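You operate a simulated robot arm through the tools that you are given. There is no shell and no other tool.

You run a simulated two-armed robot. Do the job below in one go: nothing can be reset, and whatever is moved stays where it is left.

Task
Pick up the can that expires last from the top shelf of the goods rack with one hand, pass it to the other hand and put it on the middle of the drawer bench. Set down upright: can.
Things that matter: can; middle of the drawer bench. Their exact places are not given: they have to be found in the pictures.

It is judged by the outcome, as a careful person would: the job done as asked, and still so three seconds after it is handed in. It fails if anything else is knocked over, pushed out of place, dropped, spilled or broken.

Robot
Two 6-joint arms with two-finger parallel grippers on one trunk, on a base that moves. Base frame: it is fixed to the floor where the robot stands at the start and does not move with it; the origin is under the middle of the robot, x ahead of it, y to its left, z up. Readings come in mm, degrees, newtons and seconds.
The left shoulder is at the start at [59, 188, 864], the right one opposite. Each reaches about 781 mm from its shoulder. Places, roughly: middle of the drawer bench [-2200, 900, 800]. Payload 1.57 kg a hand.
The TCP of each hand is the grasp point between the finger pads, 30 mm short of the fingertips. In the tool frame z runs along the fingers and y along their closing line. The gripper opens to 110 mm. The fingers are 24 mm wide and 12 mm thick; the gripper's body (48 by 112 mm) begins 78 mm behind the TCP.
Orientation is that of the tool frame in the base frame, as a unit quaternion [x, y, z, w]. With the fingers straight down and closing along the base's y, the tool's x points along the base's -x, its y along +y and its z along -z.

Tools
- The arms move only by the tool step_arm. It takes "left_commands", "right_commands" or both (then of equal length, played together; a hand with none holds still); each is a list that holds one entry, the list of rows, each a list of 7 numbers: the turn, a rotation vector about the tool's x, y, z in degrees, then the shift along the tool's x, y, z in mm, then the finger opening in mm, from 0 to 110. In form: [[[rx, ry, rz, dx, dy, dz, hand], ...]]. A call has 1 to 20 rows; each row shifts and turns the commanded pose from where the row before left it, along the tool's axes as they then stand. Each row takes 0.2 s and may step no farther than 50 mm and 8.6 degrees from the row before; otherwise, or with a gripper value out of range, the whole call is refused. Where a pose cannot be reached the arm comes as near as it can. A force on the tool above 40 N (or 10 N above the force at the start of the call, whichever is more), or a blocked arm, ends the call early, and 0.2 s more pass. Each finger travels about 153 mm/s and halts on what it meets, pressing with about 43 N; the grip force reading is that of the motor and also rises with nothing between the fingers. The clock runs only during rows and for 0.2 s after the last one: add rows that do not move to give the fingers time. The reply holds the time, the measured pose of the TCP, the force on the tool along the base axes, the opening and the grip force, in the units named above and with some noise, with the torque about the TCP (base axes, N m) and any sound that the robot's microphone picked up.
- Cameras (640 x 400 px; columns grow to the right, rows downward): "scene" is now at [30.1, 44.9, 1464.9]; the picture's right is [0.29, -0.96, 0.03], its down [-0.22, -0.09, -0.97] and it looks along [0.93, 0.28, -0.24] (base axes); focal length 214 px, centre (320, 200). "left" rides on the left gripper at [70, -16, -141] in its tool frame; the picture's right is [0.23, 0.97, 0.00], its down [-0.85, 0.20, -0.48] and it looks along [-0.47, 0.11, 0.88] (tool axes); focal length 222 px, centre (320, 200). "right" rides on the right gripper at [70, 16, -141] in its tool frame; the picture's right is [-0.23, 0.97, 0.00], its down [-0.85, -0.20, -0.48] and it looks along [-0.47, -0.11, 0.88] (tool axes); focal length 222 px, centre (320, 200).
- grab_frame(camera): a new picture of that camera. No time passes.
- move_column(by): slides the trunk up (or, below 0, down) by that many mm; the arms and the scene camera ride with it, the base frame stays. It gives what a move gives, with no picture.
- roll_base(legs): drives the robot by 1 to 6 legs, each [ahead, left, turn to the left] in mm, mm and degrees, along the robot's own axes; the way and the turn of a leg run together, so that a leg with both is an arc; at most 1500 mm and 180 degrees a leg. The arms and the cameras ride along, it lands a little off, and it stops where it bumps. It gives what a move gives.
- head_to(pan, tilt): turns the head with the scene camera to pan (to the left, within 86 degrees either way) and tilt (down, from -29 to 69), counted from straight ahead of the robot. It gives what a move gives.
- locate(camera, pixels): there is no depth. For up to 12 entries [column, row, z] of the newest picture of that camera ("zoom" is the newest enlarged one), the place [x, y] in the base frame at which the ray of that pixel passes the height z, good to about 2 mm. No time passes.
- zoom(camera, box): a new picture of the part [left, top, right, bottom] of that camera's present view, enlarged. No time passes.
- finish_job(): hands the job in; it is judged then, once.

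Unless the task says otherwise, let go and move clear before handing in.

The tools are called as name(argument=value, ...) on one line, values as JSON. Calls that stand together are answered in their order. step_arm: Moves the arms, as the interface text tells. Its arguments: {"type":"object","properties":{"left_commands":{"type":"array","items":{"type":"array","items":{"type":"array","items":{"type":"number"}}}},"right_commands":{"type":"array","items":{"type":"array","items":{"type":"array","items":{"type":"number"}}}}},"required":[]} The other tools are called the same way: move_column (by) moves the trunk up or down; roll_base (legs) drives the base; head_to (pan, tilt) turns the head that bears the scene camera; grab_frame (camera) takes a picture; locate (camera, pixels) gives the place at which the rays of pixels pass given heights; zoom (camera, box) takes an enlarged picture of a part of a camera's view; finish_job () hands the job in.

At the start:

```text
clock: 0.0
left_position: [280.0, 396.6, 1016.1]
left_ee_rot: [-0.002, 1.0, -0.005, 0.0]
left_force: [0.7, 0.1, -0.7]
left_wrist_torque: [-0.01, 0.07, -0.02]
left_finger_gap: 109.7
left_grasp_force: 0.1
right_position: [278.5, -1.1, 1021.6]
right_ee_rot: [-0.002, 1.0, -0.004, 0.0]
right_force: [0.9, 0.0, -0.5]
right_wrist_torque: [0.0, 0.06, 0.01]
right_finger_gap: 110.0
right_grasp_force: 0.1
trunk travel left (down, up): [-475.0, 515.0]
robot x, y, heading: [0.2, -22.4, 0.2]
head pan, tilt (commanded): [16.8, 13.3]
```

scene: 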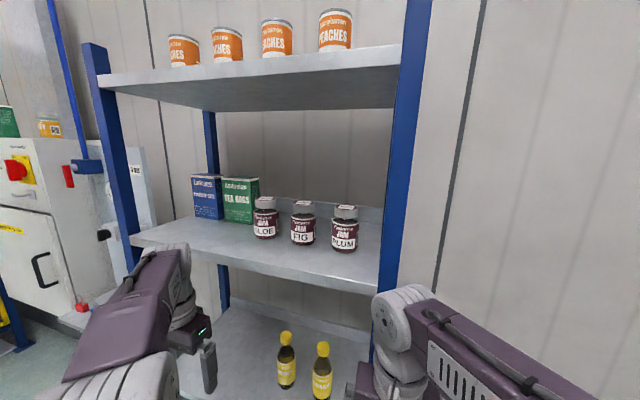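
right: 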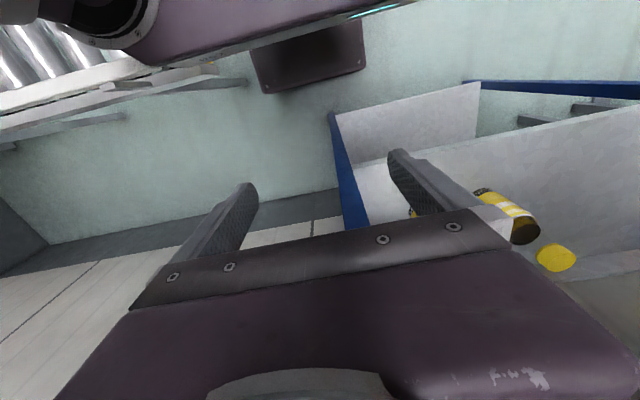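
left: 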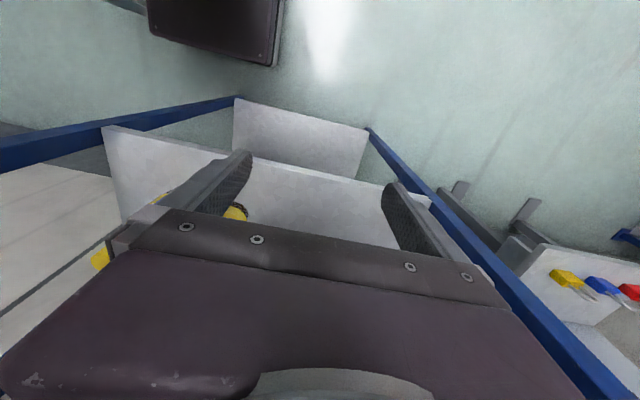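

The scene picture shows four orange peach cans on the top shelf, around (183,50), (227,45), (277,38) and (335,30). I'll zoom in to look for expiry dates.

zoom(camera="scene", box=[150, 0, 260, 80])

zoom(camera="scene", box=[250, 0, 370, 80])

```text
5.00 times, centred on (205, 40) of scene
```

zoom: 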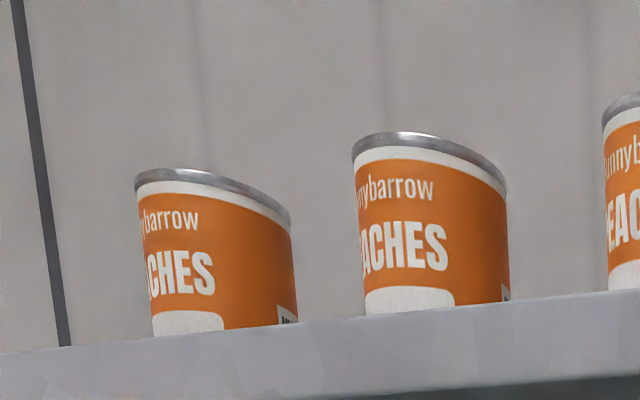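

```text
5.00 times, centred on (310, 40) of scene
```

zoom: 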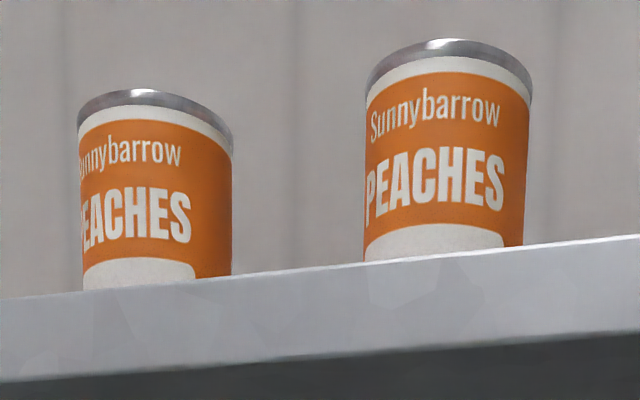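

The cans sit close to the level of the camera, so only the upper part of each label shows and no dates can be read. First I'll look around to check the free space, then raise the trunk.

head_to(pan=80, tilt=15)

grab_frame(camera="scene")

head_to(pan=-80, tilt=15)

grab_frame(camera="scene")

head_to(pan=10, tilt=60)

grab_frame(camera="scene")

```text
clock: 1.3
left_position: [281.6, 379.4, 1020.3]
left_ee_rot: [-0.002, 1.0, 0.004, 0.0]
left_force: [-0.4, 0.4, 0.3]
left_wrist_torque: [0.03, 0.03, 0.0]
left_finger_gap: 109.7
left_grasp_force: 0.0
right_position: [279.8, -17.7, 1019.4]
right_ee_rot: [-0.002, 1.0, 0.003, 0.001]
right_force: [0.0, 0.5, -0.8]
right_wrist_torque: [0.01, 0.03, -0.02]
right_finger_gap: 110.2
right_grasp_force: 0.0
trunk travel left (down, up): [-475.0, 515.0]
robot x, y, heading: [-1.9, -23.9, 0.4]
head pan, tilt (commanded): [80.0, 15.0]
```

```text
taken
```

scene: 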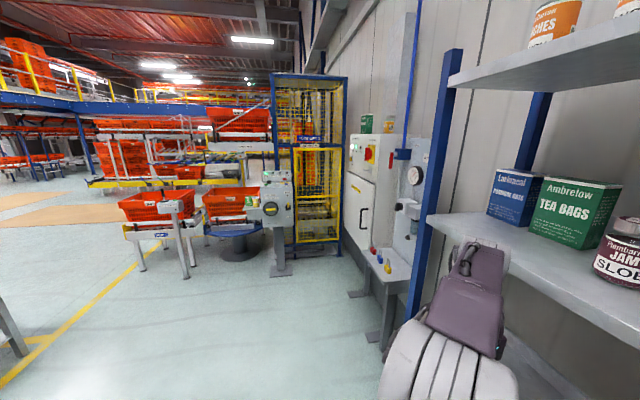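

```text
clock: 3.8
left_position: [280.1, 380.2, 1021.1]
left_ee_rot: [-0.001, 1.0, 0.003, 0.002]
left_force: [0.0, -0.5, -0.1]
left_wrist_torque: [-0.03, -0.02, -0.03]
left_finger_gap: 110.0
left_grasp_force: 0.1
right_position: [279.3, -16.7, 1019.2]
right_ee_rot: [-0.001, 1.0, 0.002, 0.0]
right_force: [-0.2, 0.0, -0.4]
right_wrist_torque: [0.02, 0.0, 0.01]
right_finger_gap: 110.0
right_grasp_force: 0.0
trunk travel left (down, up): [-475.0, 515.0]
robot x, y, heading: [2.4, -25.5, 0.1]
head pan, tilt (commanded): [-80.0, 15.0]
```

```text
taken
```

scene: 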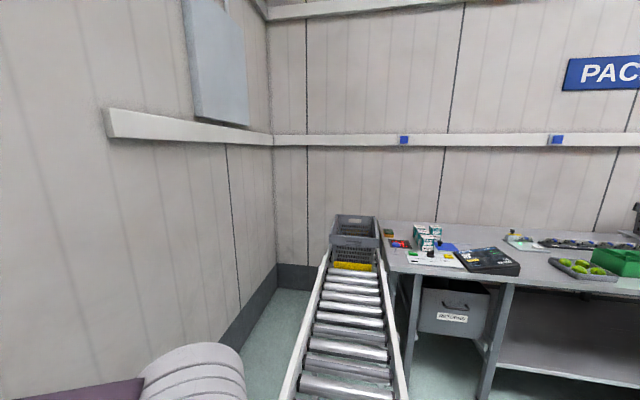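

```text
clock: 5.5
left_position: [279.8, 380.6, 1021.0]
left_ee_rot: [-0.002, 1.0, 0.003, 0.0]
left_force: [0.3, 0.5, 0.7]
left_wrist_torque: [0.0, 0.02, -0.02]
left_finger_gap: 109.8
left_grasp_force: 0.1
right_position: [278.6, -16.5, 1018.7]
right_ee_rot: [-0.002, 1.0, 0.002, 0.001]
right_force: [0.1, -0.2, 0.3]
right_wrist_torque: [0.0, 0.01, 0.02]
right_finger_gap: 109.9
right_grasp_force: 0.0
trunk travel left (down, up): [-475.0, 515.0]
robot x, y, heading: [0.2, -21.3, 0.2]
head pan, tilt (commanded): [10.0, 60.0]
```

```text
taken
```

scene: 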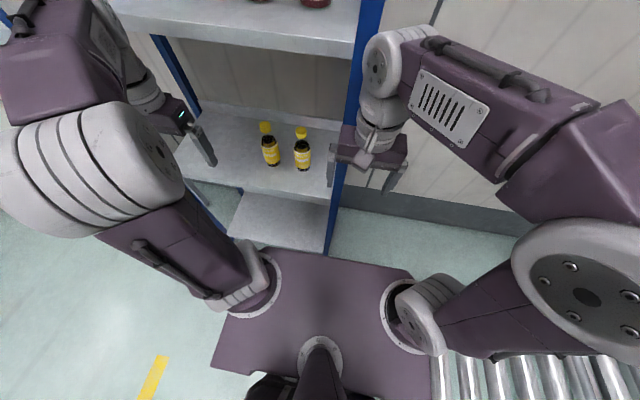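

The robot stands in free space in front of the rack, with the roller conveyor to its right. The middle shelf's front edge runs along about (150,20)-(355,55). I'll check how far away that edge is at several heights before I raise the trunk.

locate(camera="scene", pixels=[[352, 50, 1000], [352, 50, 1100], [352, 50, 1200], [200, 30, 1000], [200, 30, 1100], [330, 195, 500], [330, 195, 600], [330, 195, 700], [210, 180, 600], [325, 250, 100]])

head_to(pan=15, tilt=-15)

grab_frame(camera="scene")

```text
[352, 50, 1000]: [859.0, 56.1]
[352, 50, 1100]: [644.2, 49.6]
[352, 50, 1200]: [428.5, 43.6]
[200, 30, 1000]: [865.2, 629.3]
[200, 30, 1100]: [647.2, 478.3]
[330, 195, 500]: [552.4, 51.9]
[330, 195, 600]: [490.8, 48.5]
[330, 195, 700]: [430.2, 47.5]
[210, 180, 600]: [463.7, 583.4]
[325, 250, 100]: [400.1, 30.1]
```

```text
clock: 6.9
left_position: [280.2, 380.1, 1020.5]
left_ee_rot: [-0.002, 1.0, 0.004, 0.001]
left_force: [0.5, -1.0, -0.6]
left_wrist_torque: [-0.01, 0.0, -0.02]
left_finger_gap: 110.0
left_grasp_force: 0.0
right_position: [279.6, -16.0, 1018.8]
right_ee_rot: [-0.001, 1.0, 0.003, 0.001]
right_force: [-0.2, -0.4, -0.9]
right_wrist_torque: [0.0, -0.02, 0.03]
right_finger_gap: 110.3
right_grasp_force: 0.0
trunk travel left (down, up): [-475.0, 515.0]
robot x, y, heading: [0.3, -23.0, 0.0]
head pan, tilt (commanded): [15.0, -15.0]
```

```text
taken
```

scene: 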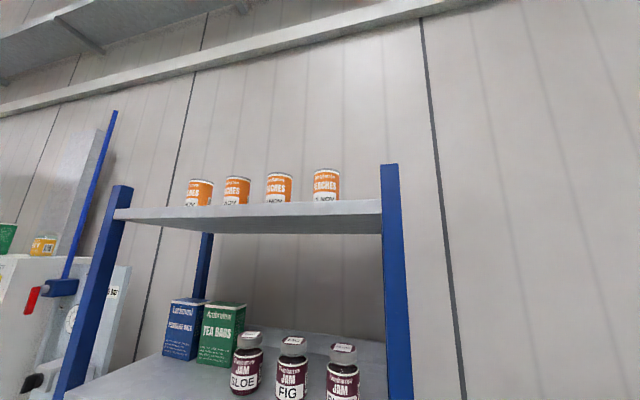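

With the head tilted up, the date line shows partly on the labels at (190-340, 200). I'll zoom in on it.

zoom(camera="scene", box=[175, 165, 265, 221])

zoom(camera="scene", box=[260, 155, 350, 211])

locate(camera="scene", pixels=[[380, 210, 1500], [380, 210, 1550], [380, 210, 1600]])

```text
7.11 times, centred on (220, 193) of scene
```

zoom: 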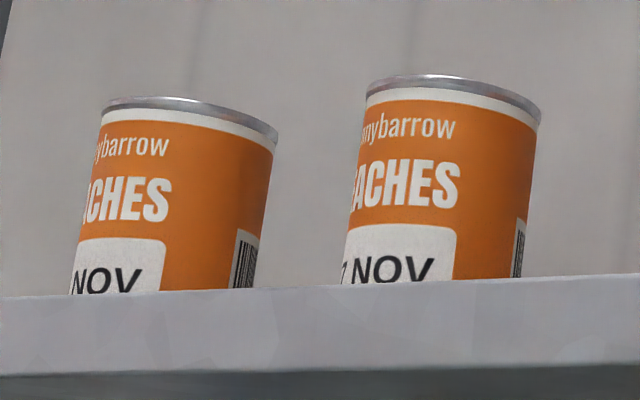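

```text
7.11 times, centred on (305, 183) of scene
```

zoom: 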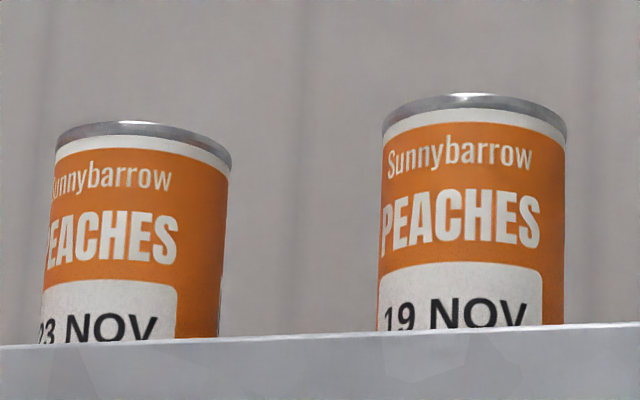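

```text
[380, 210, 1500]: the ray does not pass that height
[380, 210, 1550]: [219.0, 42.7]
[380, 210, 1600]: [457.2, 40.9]
```

The dates all seem to be in NOV, and the line below (probably the year) is hidden by the shelf edge. I'll raise the trunk to see the full labels; the arms are at x≈280, clear of the rack front at about x 500.

move_column(by=250)

head_to(pan=20, tilt=5)

grab_frame(camera="scene")

```text
clock: 9.5
left_position: [281.7, 370.0, 1255.1]
left_ee_rot: [-0.002, 1.0, 0.009, 0.0]
left_force: [-0.2, -0.1, 0.3]
left_wrist_torque: [-0.01, 0.0, 0.02]
left_finger_gap: 110.0
left_grasp_force: 0.1
right_position: [280.8, -28.1, 1248.4]
right_ee_rot: [-0.001, 1.0, 0.008, 0.0]
right_force: [0.6, 0.4, 0.2]
right_wrist_torque: [0.0, -0.02, 0.0]
right_finger_gap: 109.8
right_grasp_force: 0.1
trunk travel left (down, up): [-725.0, 265.0]
robot x, y, heading: [-2.6, -20.9, 0.4]
head pan, tilt (commanded): [15.0, -15.0]
```

```text
clock: 10.3
left_position: [282.0, 371.1, 1254.5]
left_ee_rot: [-0.002, 1.0, 0.008, 0.0]
left_force: [-0.7, 0.5, -1.4]
left_wrist_torque: [-0.02, 0.0, 0.0]
left_finger_gap: 109.8
left_grasp_force: 0.1
right_position: [279.9, -27.5, 1249.4]
right_ee_rot: [-0.001, 1.0, 0.01, 0.0]
right_force: [0.5, 0.4, 0.7]
right_wrist_torque: [0.04, 0.0, -0.01]
right_finger_gap: 110.1
right_grasp_force: 0.0
trunk travel left (down, up): [-725.0, 265.0]
robot x, y, heading: [-0.7, -21.6, 0.2]
head pan, tilt (commanded): [20.0, 5.0]
```

```text
taken
```

scene: 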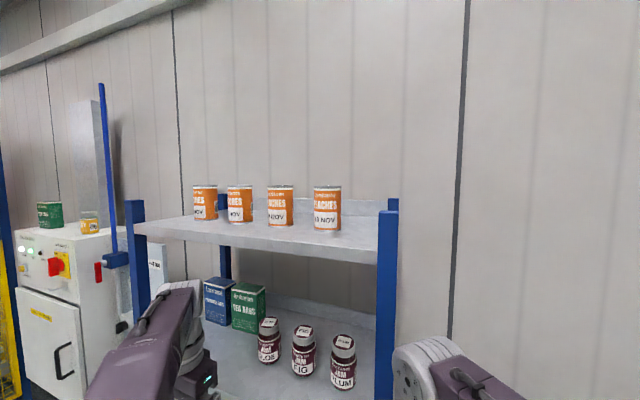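

Now the labels show in full at (205,203), (240,204), (281,206) and (327,208). I'll zoom in to read the dates.

zoom(camera="scene", box=[185, 175, 265, 225])

zoom(camera="scene", box=[262, 180, 350, 235])

```text
8.00 times, centred on (225, 200) of scene
```

zoom: 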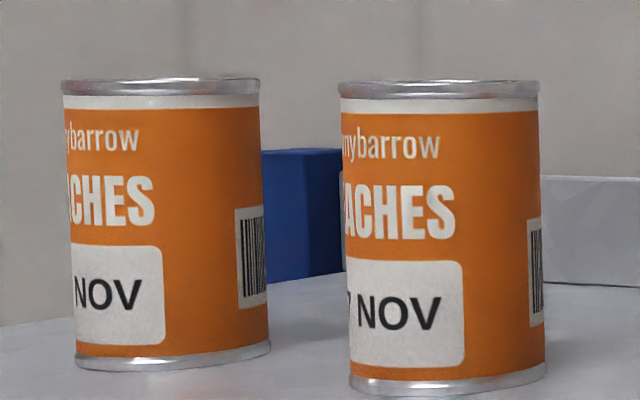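

```text
7.27 times, centred on (306, 208) of scene
```

zoom: 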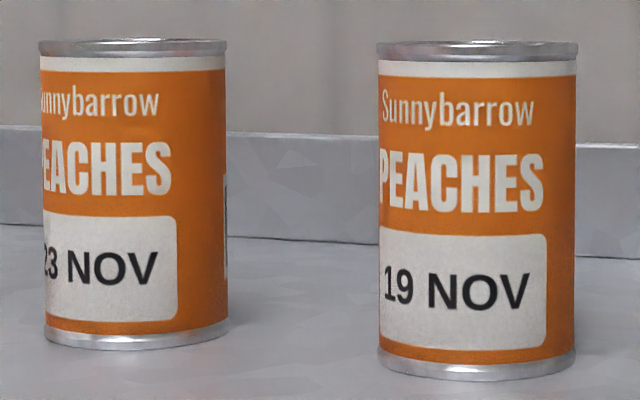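

The two right cans read "23 NOV" and "19 NOV". The two on the left show only "?? NOV" and "?7 NOV", because their labels face further left. I need to see them from the left, so I'll check the free space there first.

head_to(pan=75, tilt=30)

grab_frame(camera="scene")

```text
clock: 11.6
left_position: [280.8, 368.5, 1255.8]
left_ee_rot: [-0.002, 1.0, 0.009, -0.001]
left_force: [-0.5, 0.0, 0.0]
left_wrist_torque: [-0.03, -0.01, -0.02]
left_finger_gap: 110.0
left_grasp_force: 0.2
right_position: [280.1, -27.6, 1248.8]
right_ee_rot: [-0.001, 1.0, 0.009, 0.0]
right_force: [-0.2, -0.2, 0.8]
right_wrist_torque: [-0.01, 0.03, 0.0]
right_finger_gap: 109.9
right_grasp_force: 0.1
trunk travel left (down, up): [-725.0, 265.0]
robot x, y, heading: [1.8, -21.6, 0.3]
head pan, tilt (commanded): [75.0, 30.0]
```

```text
taken
```

scene: 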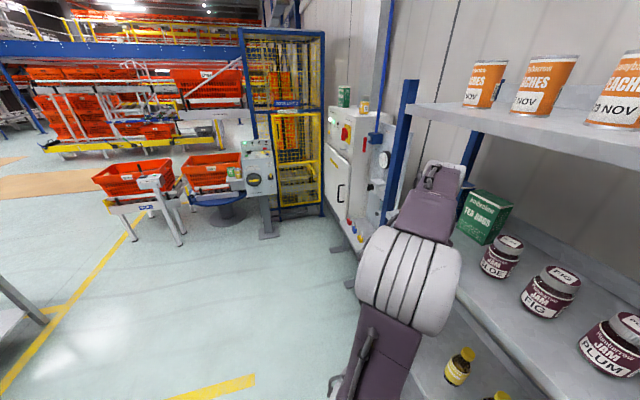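

The floor to the left is free. I'll locate the nearest machine feet and table, at (335,250), (350,283) and (330,380), to be sure.

locate(camera="scene", pixels=[[335, 250, 0], [350, 283, 0], [335, 375, 0], [265, 235, 0], [40, 320, 0], [410, 105, 1550], [410, 105, 1600], [410, 105, 1650]])

```text
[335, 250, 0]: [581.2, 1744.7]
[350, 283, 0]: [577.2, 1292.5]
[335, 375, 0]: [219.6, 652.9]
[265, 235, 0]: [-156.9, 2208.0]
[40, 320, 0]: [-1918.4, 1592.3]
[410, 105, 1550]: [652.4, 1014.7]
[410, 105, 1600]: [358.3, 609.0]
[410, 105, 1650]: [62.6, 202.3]
```

The nearest object on the left sits at x ≥ 577, so shifting the base left and slightly back is safe. I'll do that to read the two left labels.

roll_base(legs=[[-100, 0, 0], [0, 500, 0]])

head_to(pan=0, tilt=8)

grab_frame(camera="scene")

```text
clock: 15.2
left_position: [180.8, 865.4, 1255.7]
left_ee_rot: [-0.004, 1.0, 0.009, 0.001]
left_force: [0.0, 0.4, 1.1]
left_wrist_torque: [0.01, 0.02, 0.0]
left_finger_gap: 109.9
left_grasp_force: 0.0
right_position: [180.7, 467.8, 1248.3]
right_ee_rot: [-0.004, 1.0, 0.009, 0.001]
right_force: [0.3, 0.1, 0.0]
right_wrist_torque: [0.0, -0.03, -0.01]
right_finger_gap: 110.1
right_grasp_force: 0.0
trunk travel left (down, up): [-725.0, 265.0]
robot x, y, heading: [-100.0, 471.3, 0.7]
head pan, tilt (commanded): [75.0, 30.0]
```

```text
clock: 16.7
left_position: [181.0, 866.8, 1256.4]
left_ee_rot: [-0.004, 1.0, 0.009, 0.001]
left_force: [-0.7, 0.6, -0.6]
left_wrist_torque: [0.02, -0.01, 0.01]
left_finger_gap: 110.1
left_grasp_force: 0.1
right_position: [180.5, 469.0, 1248.9]
right_ee_rot: [-0.005, 1.0, 0.009, 0.0]
right_force: [-0.3, 0.6, 0.3]
right_wrist_torque: [0.04, 0.0, -0.02]
right_finger_gap: 110.0
right_grasp_force: 0.1
trunk travel left (down, up): [-725.0, 265.0]
robot x, y, heading: [-98.7, 475.3, 0.8]
head pan, tilt (commanded): [0.0, 8.0]
```

```text
taken
```

scene: 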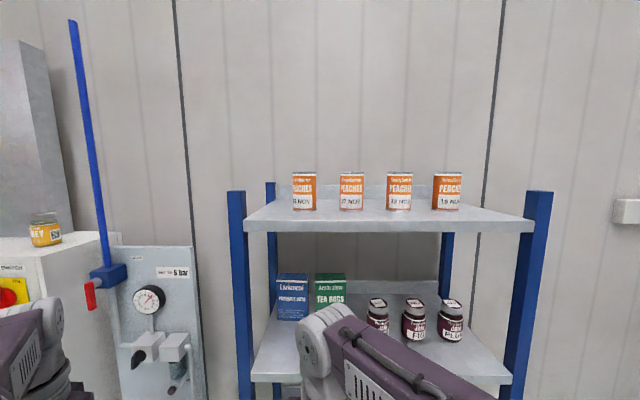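

Now the cans face the camera, at (304,191), (352,191), (399,191) and (447,191). I'll zoom in to read each one.

zoom(camera="scene", box=[285, 165, 375, 221])

zoom(camera="scene", box=[380, 165, 470, 221])

```text
7.11 times, centred on (330, 193) of scene
```

zoom: 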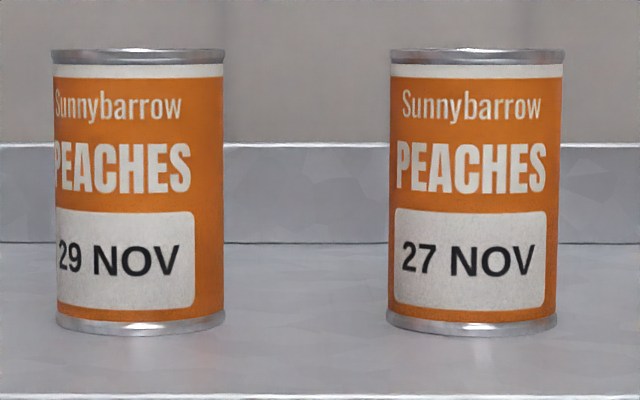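

```text
7.11 times, centred on (425, 193) of scene
```

zoom: 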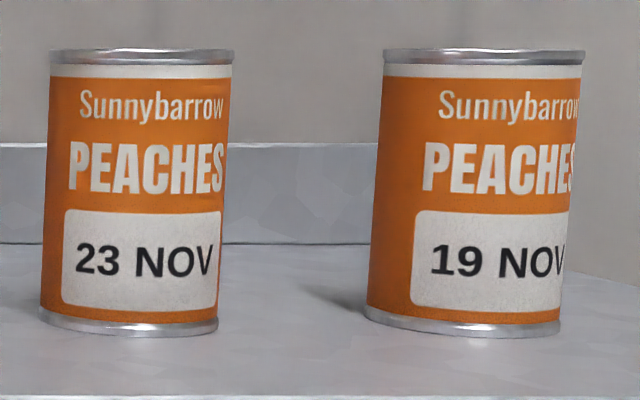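

The four dates are 29, 27, 23 and 19 NOV, so the leftmost can at (304,191) expires last. I'll locate it at several trial heights here, then again after raising the trunk, to triangulate its real height.

locate(camera="scene", pixels=[[304.7, 211.5, 1550], [304.7, 211.5, 1600], [304.7, 211.5, 1650], [304.3, 174, 1650], [304.3, 174, 1700], [304.3, 174, 1750], [304.5, 220.5, 1550], [304.5, 220.5, 1600], [292.5, 190, 1650], [316.5, 190, 1650], [352, 211.5, 1600], [530, 226, 1600]])

move_column(by=240)

head_to(pan=5, tilt=20)

grab_frame(camera="scene")

```text
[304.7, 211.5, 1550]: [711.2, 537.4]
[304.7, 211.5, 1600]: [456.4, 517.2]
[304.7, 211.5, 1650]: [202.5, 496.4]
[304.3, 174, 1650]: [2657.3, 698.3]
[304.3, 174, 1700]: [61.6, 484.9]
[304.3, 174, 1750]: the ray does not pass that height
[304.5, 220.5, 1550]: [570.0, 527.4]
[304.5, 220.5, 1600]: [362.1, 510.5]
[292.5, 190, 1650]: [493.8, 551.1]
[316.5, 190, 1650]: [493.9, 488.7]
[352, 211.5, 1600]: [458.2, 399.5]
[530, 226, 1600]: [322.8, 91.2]
```

```text
clock: 19.2
left_position: [180.5, 866.4, 1495.6]
left_ee_rot: [-0.004, 1.0, 0.009, 0.0]
left_force: [0.3, -0.5, -0.3]
left_wrist_torque: [0.02, 0.0, -0.02]
left_finger_gap: 110.3
left_grasp_force: 0.1
right_position: [180.7, 469.5, 1489.5]
right_ee_rot: [-0.004, 1.0, 0.008, 0.0]
right_force: [-0.2, -0.4, -0.1]
right_wrist_torque: [-0.01, -0.04, -0.02]
right_finger_gap: 109.9
right_grasp_force: 0.1
trunk travel left (down, up): [-965.0, 25.0]
robot x, y, heading: [-102.8, 474.5, 0.9]
head pan, tilt (commanded): [0.0, 8.0]
```

```text
clock: 19.9
left_position: [178.7, 867.7, 1495.2]
left_ee_rot: [-0.004, 1.0, 0.009, 0.0]
left_force: [-0.5, -0.3, 1.0]
left_wrist_torque: [-0.01, 0.01, 0.02]
left_finger_gap: 110.2
left_grasp_force: 0.0
right_position: [181.5, 469.7, 1488.0]
right_ee_rot: [-0.004, 1.0, 0.009, 0.0]
right_force: [0.9, -0.5, 0.0]
right_wrist_torque: [0.01, 0.02, 0.04]
right_finger_gap: 110.0
right_grasp_force: 0.1
trunk travel left (down, up): [-965.0, 25.0]
robot x, y, heading: [-101.8, 474.4, 0.7]
head pan, tilt (commanded): [5.0, 20.0]
```

```text
taken
```

scene: 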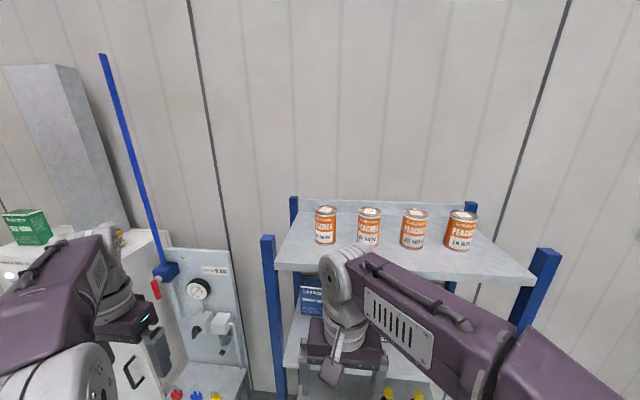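

From the higher viewpoint the target can is at (326,225) and its lid is visible. I'll zoom in for accurate pixels.

zoom(camera="scene", box=[270, 195, 390, 270])

```text
5.33 times, centred on (330, 232) of scene
```

zoom: 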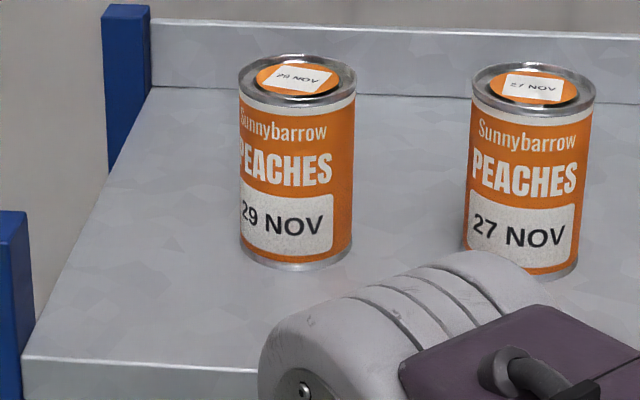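

locate(camera="zoom", pixels=[[299, 268, 1550], [299, 268, 1575], [299, 268, 1600], [297, 80, 1650], [297, 80, 1675], [297, 80, 1700], [239, 78, 1675], [355, 83, 1675], [25, 360, 1575], [150, 88, 1575], [530, 86, 1675]])

```text
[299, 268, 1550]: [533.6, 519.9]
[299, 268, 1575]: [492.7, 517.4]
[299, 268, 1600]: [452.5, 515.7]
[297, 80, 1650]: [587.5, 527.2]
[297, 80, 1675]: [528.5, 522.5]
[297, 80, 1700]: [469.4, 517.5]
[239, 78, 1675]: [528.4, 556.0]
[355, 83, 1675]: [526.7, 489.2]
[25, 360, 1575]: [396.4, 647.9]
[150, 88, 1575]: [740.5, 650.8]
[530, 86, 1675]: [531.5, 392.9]
```

From the two views the shelf surface comes out at z≈1600. The 29 NOV can's centre is at about (484,519), with a diameter of about 64 mm and a lid at z≈1693. The shelf's front edge is at x≈362.

My plan is to take the can low from the front with the left hand pitched, and have the right hand receive it from the top. First I'll shift the base right so the left shoulder lines up with the can.

roll_base(legs=[[0, -135, -0.8]])

head_to(pan=20, tilt=20)

grab_frame(camera="scene")

zoom(camera="scene", box=[240, 170, 440, 295])

```text
clock: 21.2
left_position: [186.5, 733.3, 1493.8]
left_ee_rot: [0.003, 1.0, 0.007, 0.0]
left_force: [-0.3, 1.0, 0.3]
left_wrist_torque: [0.0, 0.0, 0.0]
left_finger_gap: 109.9
left_grasp_force: 0.0
right_position: [182.0, 334.7, 1488.5]
right_ee_rot: [0.003, 1.0, 0.007, 0.001]
right_force: [-0.7, 0.8, 0.0]
right_wrist_torque: [-0.02, 0.02, -0.02]
right_finger_gap: 110.0
right_grasp_force: 0.1
trunk travel left (down, up): [-965.0, 25.0]
robot x, y, heading: [-99.0, 335.2, -0.4]
head pan, tilt (commanded): [5.0, 20.0]
```

```text
clock: 22.0
left_position: [184.7, 729.1, 1495.4]
left_ee_rot: [0.003, 1.0, 0.009, 0.0]
left_force: [-0.4, 0.4, 0.6]
left_wrist_torque: [0.01, 0.01, -0.01]
left_finger_gap: 110.2
left_grasp_force: 0.1
right_position: [180.6, 330.5, 1488.9]
right_ee_rot: [0.002, 1.0, 0.008, 0.0]
right_force: [-0.5, 0.4, -1.2]
right_wrist_torque: [-0.01, 0.0, -0.02]
right_finger_gap: 109.8
right_grasp_force: 0.1
trunk travel left (down, up): [-965.0, 25.0]
robot x, y, heading: [-99.2, 338.4, -0.4]
head pan, tilt (commanded): [20.0, 20.0]
```

```text
taken
```

scene: 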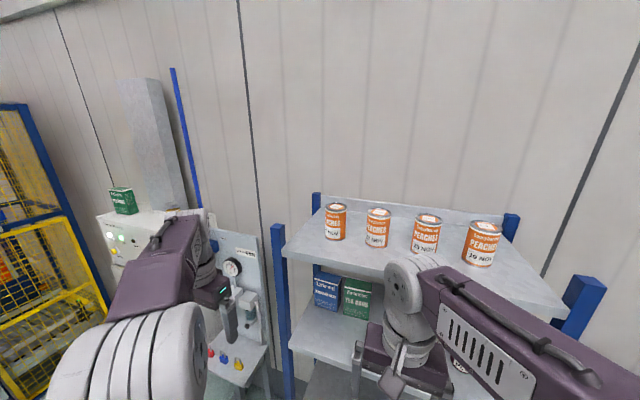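

```text
3.20 times, centred on (340, 232) of scene
```

zoom: 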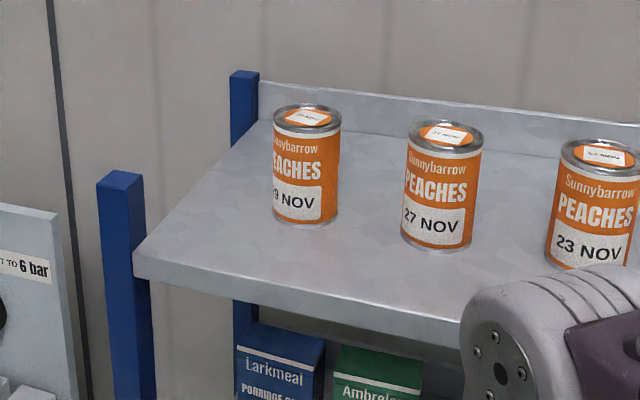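

The can's location agrees from this view too. I'll move the left hand up and forward to a point in front of the shelf edge, still pointing down.

step_arm(left_commands=[[[0, 0, 0, -17, -26, -25, 110], [0, 0, 0, -17, -26, -25, 110], [0, 0, 0, -17, -26, -25, 110], [0, 0, 0, -17, -26, -25, 110], [0, 0, 0, -17, -26, -25, 110]]])

step_arm(left_commands=[[[0, -7.5, 0, 0, 0, 0, 110], [0, -7.5, 0, 0, 0, 0, 110], [0, -7.5, 0, 0, 0, 0, 110], [0, -7.5, 0, 0, 0, 0, 110], [0, -7.5, 0, 0, 0, 0, 110], [0, -7.5, 0, 0, 0, 0, 110], [0, -7.5, 0, 0, 0, 0, 110], [0, -7.5, 0, 0, 0, 0, 110], [0, 0, 0, 0, 0, 0, 110]]])

grab_frame(camera="scene")

grab_frame(camera="left")

```text
clock: 23.2
left_position: [265.7, 593.2, 1603.2]
left_ee_rot: [0.003, 1.0, 0.008, -0.001]
left_force: [-0.1, 0.2, -0.1]
left_wrist_torque: [0.03, -0.02, 0.01]
left_finger_gap: 110.2
left_grasp_force: 0.1
left hand out of reach, approached as far as the arm can: row 5
right_position: [182.1, 328.5, 1488.5]
right_ee_rot: [0.002, 1.0, 0.008, 0.0]
right_force: [-0.6, 0.3, 0.7]
right_wrist_torque: [0.02, 0.04, 0.02]
right_finger_gap: 110.0
right_grasp_force: 0.0
trunk travel left (down, up): [-965.0, 25.0]
robot x, y, heading: [-98.6, 337.2, -0.2]
head pan, tilt (commanded): [20.0, 20.0]
```

```text
clock: 25.2
left_position: [338.7, 632.0, 1621.3]
left_ee_rot: [0.007, 0.866, 0.006, 0.5]
left_force: [0.5, -0.9, -0.2]
left_wrist_torque: [-0.02, -0.01, 0.02]
left_finger_gap: 109.8
left_grasp_force: 0.0
left hand out of reach, approached as far as the arm can: row 5, 6, 7, 8
right_position: [181.4, 330.3, 1488.6]
right_ee_rot: [0.002, 1.0, 0.009, -0.001]
right_force: [0.8, -0.2, 0.3]
right_wrist_torque: [-0.01, -0.02, 0.01]
right_finger_gap: 110.0
right_grasp_force: 0.0
trunk travel left (down, up): [-965.0, 25.0]
robot x, y, heading: [-99.9, 337.5, -0.3]
head pan, tilt (commanded): [20.0, 20.0]
```

```text
taken
```

scene: 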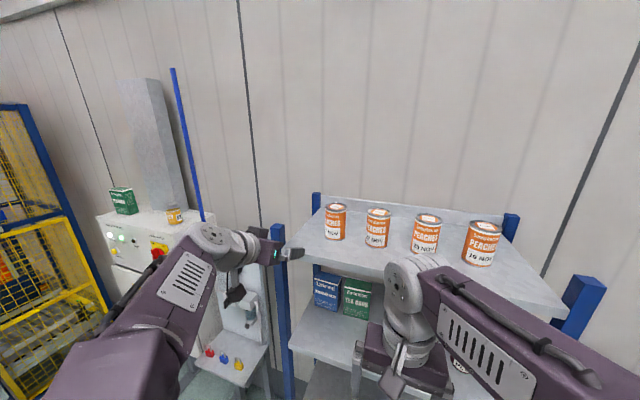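

```text
taken
```

left: 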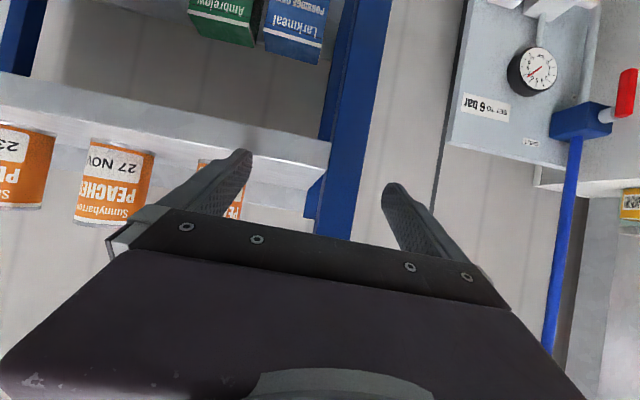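

The left hand is now pitched 30° below horizontal at (339,632,1621). It ended a little off from my command because the arm couldn't fold that tightly, and it isn't touching anything. I'll make a small move to the right to see how it tracks.

step_arm(left_commands=[[[0, 0, 0, 0, -30, 0, 110], [0, 0, 0, 0, 0, 0, 110]]])

```text
clock: 25.8
left_position: [343.6, 613.0, 1623.5]
left_ee_rot: [0.005, 0.865, 0.005, 0.502]
left_force: [-14.0, 10.8, 1.8]
left_wrist_torque: [-0.31, 0.46, -1.1]
left_finger_gap: 110.0
left_grasp_force: 0.0
left hand out of reach, approached as far as the arm can: row 1
right_position: [174.0, 333.8, 1489.0]
right_ee_rot: [0.003, 1.0, 0.008, 0.002]
right_force: [-0.1, -0.3, -1.0]
right_wrist_torque: [0.01, 0.01, 0.0]
right_finger_gap: 109.7
right_grasp_force: 0.2
trunk travel left (down, up): [-965.0, 25.0]
robot x, y, heading: [-103.2, 338.7, -0.5]
head pan, tilt (commanded): [20.0, 20.0]
```

The force reading (-14, 11 N) says the right fingertip is touching the shelf's front edge: the tip is at z≈1598, just below the shelf surface. I'll undo that move at once and then rise.

step_arm(left_commands=[[[0, 0, 0, 0, 30, 0, 110], [0, 0, 0, 0, 0, 0, 110]]])

grab_frame(camera="scene")

zoom(camera="scene", box=[180, 180, 400, 318])

```text
clock: 26.4
left_position: [352.8, 640.0, 1625.8]
left_ee_rot: [0.005, 0.865, 0.007, 0.501]
left_force: [5.6, -2.5, 6.1]
left_wrist_torque: [-0.5, -0.35, 0.24]
left_finger_gap: 110.1
left_grasp_force: 0.1
right_position: [180.9, 329.9, 1489.3]
right_ee_rot: [0.003, 1.0, 0.008, 0.0]
right_force: [-0.3, 0.4, -0.7]
right_wrist_torque: [-0.03, -0.02, 0.05]
right_finger_gap: 110.2
right_grasp_force: 0.1
trunk travel left (down, up): [-965.0, 25.0]
robot x, y, heading: [-96.9, 337.3, -0.3]
head pan, tilt (commanded): [20.0, 20.0]
```

```text
taken
```

scene: 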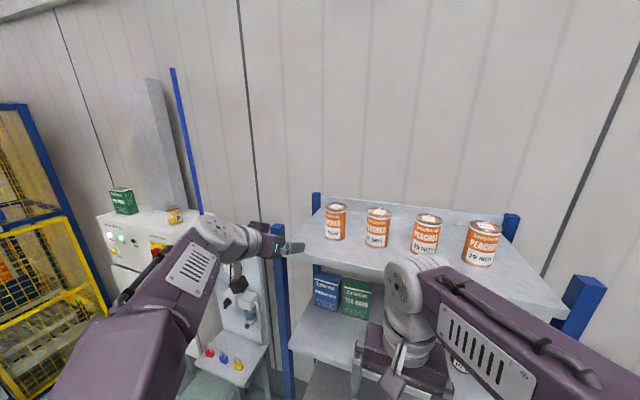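

```text
2.90 times, centred on (290, 249) of scene
```

zoom: 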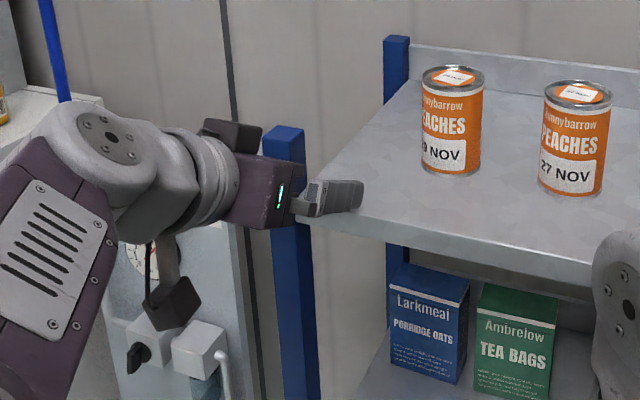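

A small force remains and the fingers are near the shelf corner and post. I'll go straight up 60 mm, clear of both the shelf and the post top.

step_arm(left_commands=[[[0, 0, 0, -17.3, 0, -10, 110], [0, 0, 0, -17.3, 0, -10, 110], [0, 0, 0, -17.3, 0, -10, 110], [0, 0, 0, 0, 0, 0, 110]]])

zoom(camera="scene", box=[180, 180, 400, 318])

grab_frame(camera="left")

```text
clock: 27.4
left_position: [350.0, 638.7, 1684.4]
left_ee_rot: [0.006, 0.866, 0.007, 0.5]
left_force: [0.0, 0.3, -0.3]
left_wrist_torque: [-0.03, -0.02, -0.01]
left_finger_gap: 110.0
left_grasp_force: 0.1
right_position: [181.1, 330.7, 1489.9]
right_ee_rot: [0.002, 1.0, 0.008, 0.0]
right_force: [-0.3, 0.3, 0.1]
right_wrist_torque: [0.0, 0.02, 0.0]
right_finger_gap: 110.0
right_grasp_force: 0.1
trunk travel left (down, up): [-965.0, 25.0]
robot x, y, heading: [-101.4, 337.3, -0.3]
head pan, tilt (commanded): [20.0, 20.0]
```

```text
2.90 times, centred on (290, 249) of scene
```

zoom: 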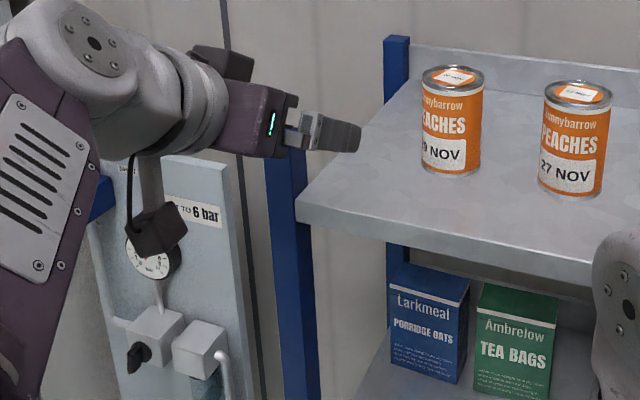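

```text
taken
```

left: 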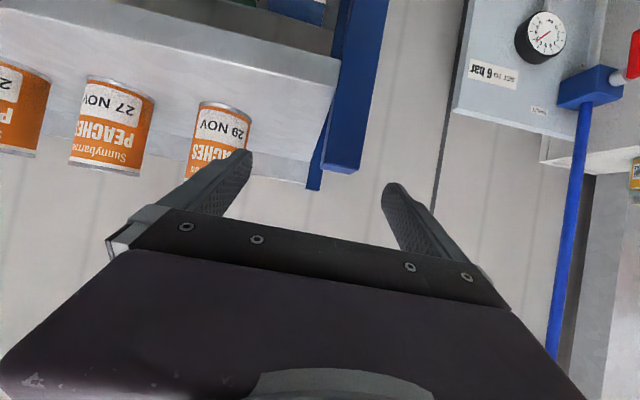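

The hand is free again (forces ~0) at (350,639,1684), and the rack and cans are unchanged. The can is now in the left camera at (218,140). I'll slide right toward y≈519 at this height, where the fingertips pass well in front of the cans.

step_arm(left_commands=[[[0, 0, 0, 0, -30, 0, 110], [0, 0, 0, 0, -30, 0, 110], [0, 0, 0, 0, -30, 0, 110], [0, 0, 0, 0, -30, 0, 110], [0, 0, 0, 0, 0, 0, 110]]])

grab_frame(camera="left")

grab_frame(camera="scene")

```text
clock: 27.9
left_position: [351.4, 615.9, 1683.6]
left_ee_rot: [0.003, 0.865, 0.015, 0.501]
left_force: [0.1, -0.4, -0.1]
left_wrist_torque: [-0.01, -0.01, -0.04]
left_finger_gap: 110.0
left_grasp_force: 0.0
right_position: [181.4, 337.5, 1489.2]
right_ee_rot: [0.001, 1.0, 0.007, -0.001]
right_force: [-0.4, 0.6, -0.5]
right_wrist_torque: [-0.04, 0.0, 0.02]
right_finger_gap: 110.0
right_grasp_force: 0.2
trunk travel left (down, up): [-965.0, 25.0]
robot x, y, heading: [-96.4, 340.4, -0.1]
head pan, tilt (commanded): [20.0, 20.0]
stopped in row 2 (left hand): the force on the tool passed its limit at 47 N (the readings are from after the stop); the commanded pose is now the measured one
```

```text
taken
```

left: 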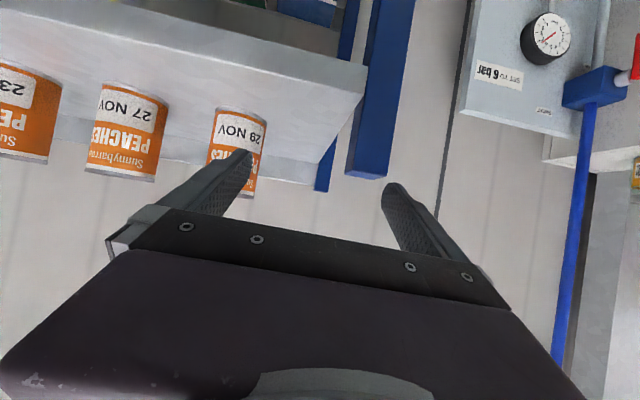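

```text
taken
```

scene: 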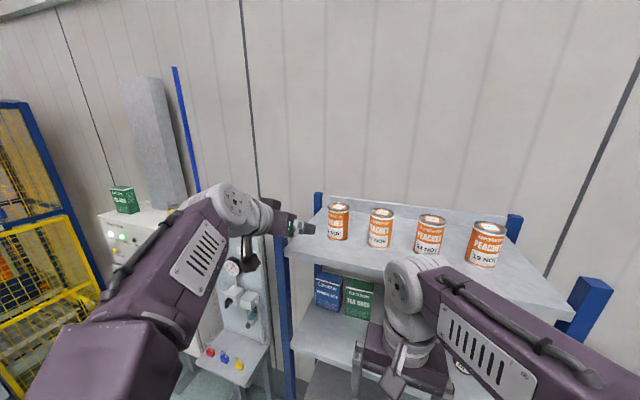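

The move stopped at 47 N, so something is being touched; the +y finger near the post top at (365,175) in the left picture is the likely cause. I'll work out where the post top is.

locate(camera="scene", pixels=[[273, 236, 1640], [273, 236, 1660], [273, 236, 1680], [273, 236, 1700], [286, 232, 1660], [286, 232, 1700]])

locate(camera="left", pixels=[[348, 172, 1640], [348, 172, 1660], [348, 172, 1680], [385, 177, 1640], [385, 177, 1660], [385, 177, 1680], [366, 70, 1600], [232, 150, 1650]])

zoom(camera="scene", box=[200, 170, 360, 270])

zoom(camera="left", box=[200, 100, 460, 262])

```text
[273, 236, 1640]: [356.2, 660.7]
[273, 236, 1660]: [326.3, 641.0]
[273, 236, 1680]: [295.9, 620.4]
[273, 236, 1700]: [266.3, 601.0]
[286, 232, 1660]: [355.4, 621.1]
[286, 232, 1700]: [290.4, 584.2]
```

```text
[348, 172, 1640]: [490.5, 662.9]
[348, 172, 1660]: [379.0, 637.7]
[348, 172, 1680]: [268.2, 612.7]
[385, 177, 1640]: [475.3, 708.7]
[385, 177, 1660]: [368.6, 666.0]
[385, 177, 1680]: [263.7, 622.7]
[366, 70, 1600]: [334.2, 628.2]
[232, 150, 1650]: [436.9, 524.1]
```

```text
4.00 times, centred on (280, 220) of scene
```

zoom: 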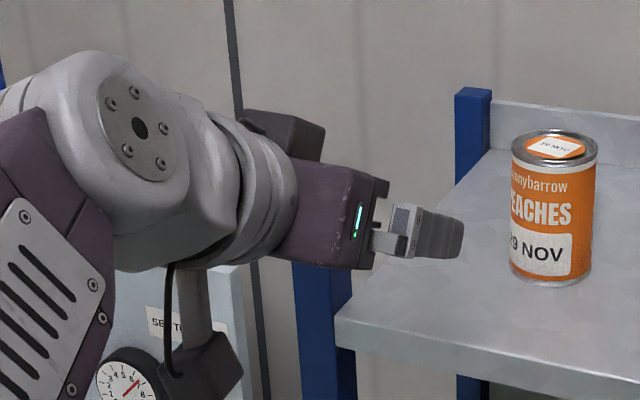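

```text
2.46 times, centred on (330, 181) of left
```

zoom: 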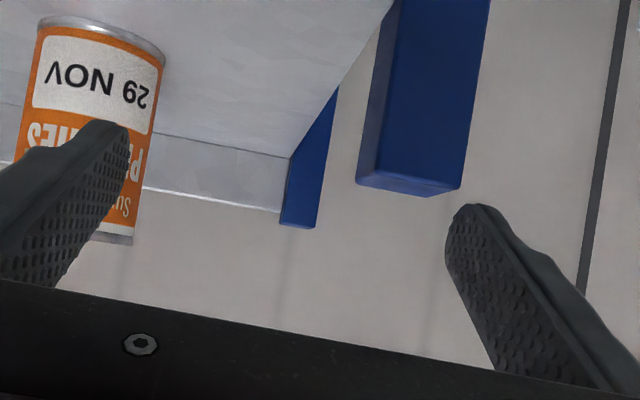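

The left camera puts the post top at about x 365, y 635–668, z 1660, so the +y finger brushed its side. I'll step back +y a little, rise 50 mm to clear it, then slide right.

step_arm(left_commands=[[[0, 0, 0, 0, 12, 0, 110], [0, 0, 0, -21.7, 0, -12.5, 110], [0, 0, 0, -21.7, 0, -12.5, 110], [0, 0, 0, 0, 0, 0, 110]]])

locate(camera="left", pixels=[[236, 190, 1600], [255, 112, 1600]])

grab_frame(camera="left")

```text
clock: 28.9
left_position: [349.5, 614.2, 1734.6]
left_ee_rot: [0.004, 0.865, 0.017, 0.501]
left_force: [-0.9, -0.3, 0.0]
left_wrist_torque: [0.0, -0.02, 0.03]
left_finger_gap: 110.2
left_grasp_force: 0.2
right_position: [180.5, 328.8, 1489.3]
right_ee_rot: [0.003, 1.0, 0.01, 0.001]
right_force: [0.2, 0.0, 0.6]
right_wrist_torque: [0.01, 0.03, 0.04]
right_finger_gap: 110.2
right_grasp_force: 0.1
trunk travel left (down, up): [-965.0, 25.0]
robot x, y, heading: [-103.2, 337.0, -0.2]
head pan, tilt (commanded): [20.0, 20.0]
```

```text
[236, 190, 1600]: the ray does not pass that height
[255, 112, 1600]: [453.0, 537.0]
```

```text
taken
```

left: 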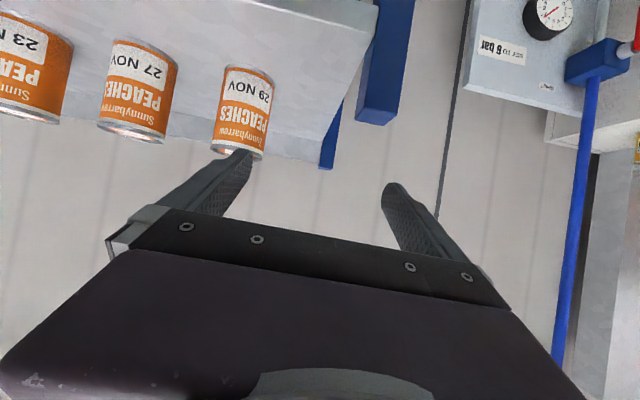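

Clear of everything now. I'll slide right 95 mm toward y≈519, correct the small roll error on the way, and then look.

step_arm(left_commands=[[[0.37, 0, -0.34, 0, -24, 0, 110], [0.37, 0, -0.34, 0, -24, 0, 110], [0.37, 0, -0.34, 0, -24, 0, 110], [0.37, 0, -0.34, 0, -23, 0, 110], [0, 0, 0, 0, 0, 0, 110]]])

grab_frame(camera="left")

grab_frame(camera="scene")

```text
clock: 30.1
left_position: [349.6, 521.5, 1733.1]
left_ee_rot: [0.001, 0.866, -0.001, 0.5]
left_force: [0.3, 0.4, -0.9]
left_wrist_torque: [0.01, -0.01, -0.01]
left_finger_gap: 109.8
left_grasp_force: 0.1
right_position: [181.4, 329.8, 1488.3]
right_ee_rot: [0.002, 1.0, 0.009, 0.001]
right_force: [-0.9, 0.0, -0.4]
right_wrist_torque: [0.01, 0.01, 0.0]
right_finger_gap: 110.2
right_grasp_force: 0.1
trunk travel left (down, up): [-965.0, 25.0]
robot x, y, heading: [-98.9, 334.7, -0.1]
head pan, tilt (commanded): [20.0, 20.0]
```

```text
taken
```

left: 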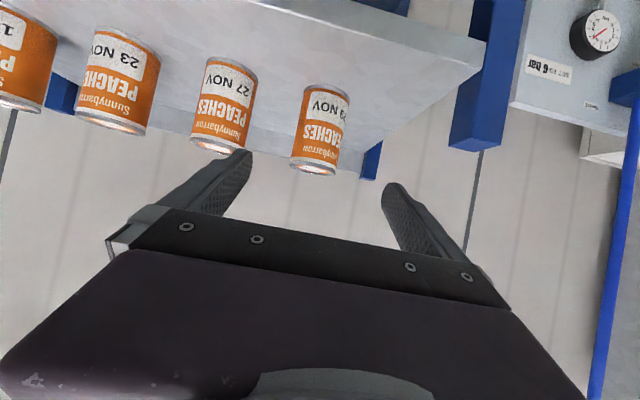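

```text
taken
```

scene: 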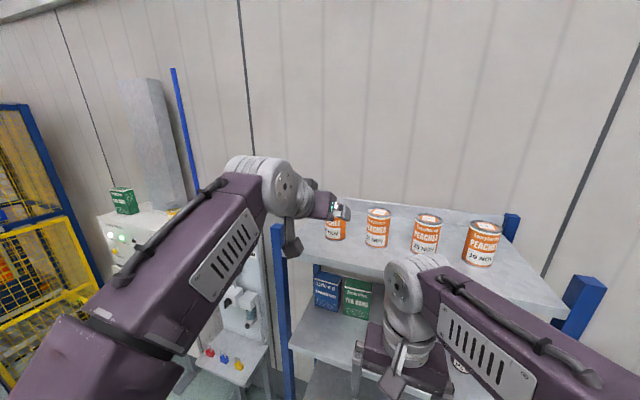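

The hand sits level at (350,521,1733), and the target is the second can from the right at (320,130) in the left picture. I'll check its position with this camera.

zoom(camera="left", box=[270, 60, 398, 140])

zoom(camera="left", box=[262, 100, 390, 180])

```text
5.00 times, centred on (334, 100) of left
```

zoom: 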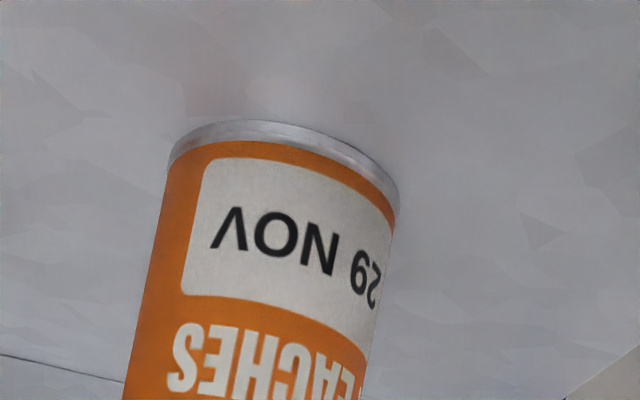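

```text
5.00 times, centred on (326, 140) of left
```

zoom: 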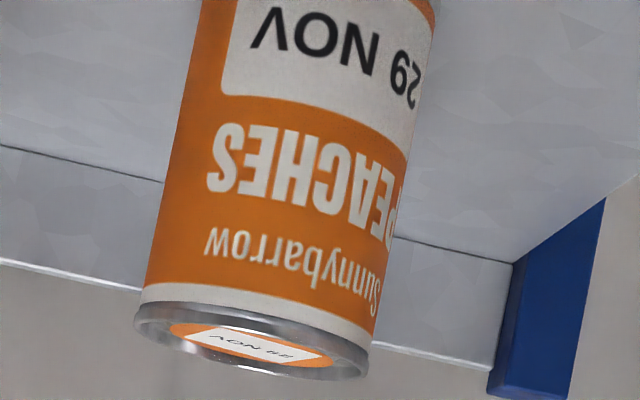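

locate(camera="zoom", pixels=[[252, 343, 1685], [252, 343, 1693], [252, 343, 1700], [136, 321, 1693], [370, 366, 1693], [255, 308, 1693], [250, 378, 1693]])

locate(camera="left", pixels=[[303.6, 93, 1600], [350, 101, 1600], [327, 84.8, 1600], [327, 84.8, 1595], [327, 84.8, 1605]])

```text
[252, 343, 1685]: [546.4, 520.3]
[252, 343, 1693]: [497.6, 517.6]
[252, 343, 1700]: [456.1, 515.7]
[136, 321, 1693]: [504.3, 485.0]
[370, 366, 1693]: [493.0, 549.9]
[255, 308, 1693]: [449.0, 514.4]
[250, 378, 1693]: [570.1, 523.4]
```

```text
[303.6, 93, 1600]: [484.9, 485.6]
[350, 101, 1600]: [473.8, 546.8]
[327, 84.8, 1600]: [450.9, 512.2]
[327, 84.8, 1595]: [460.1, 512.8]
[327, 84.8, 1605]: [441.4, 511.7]
```

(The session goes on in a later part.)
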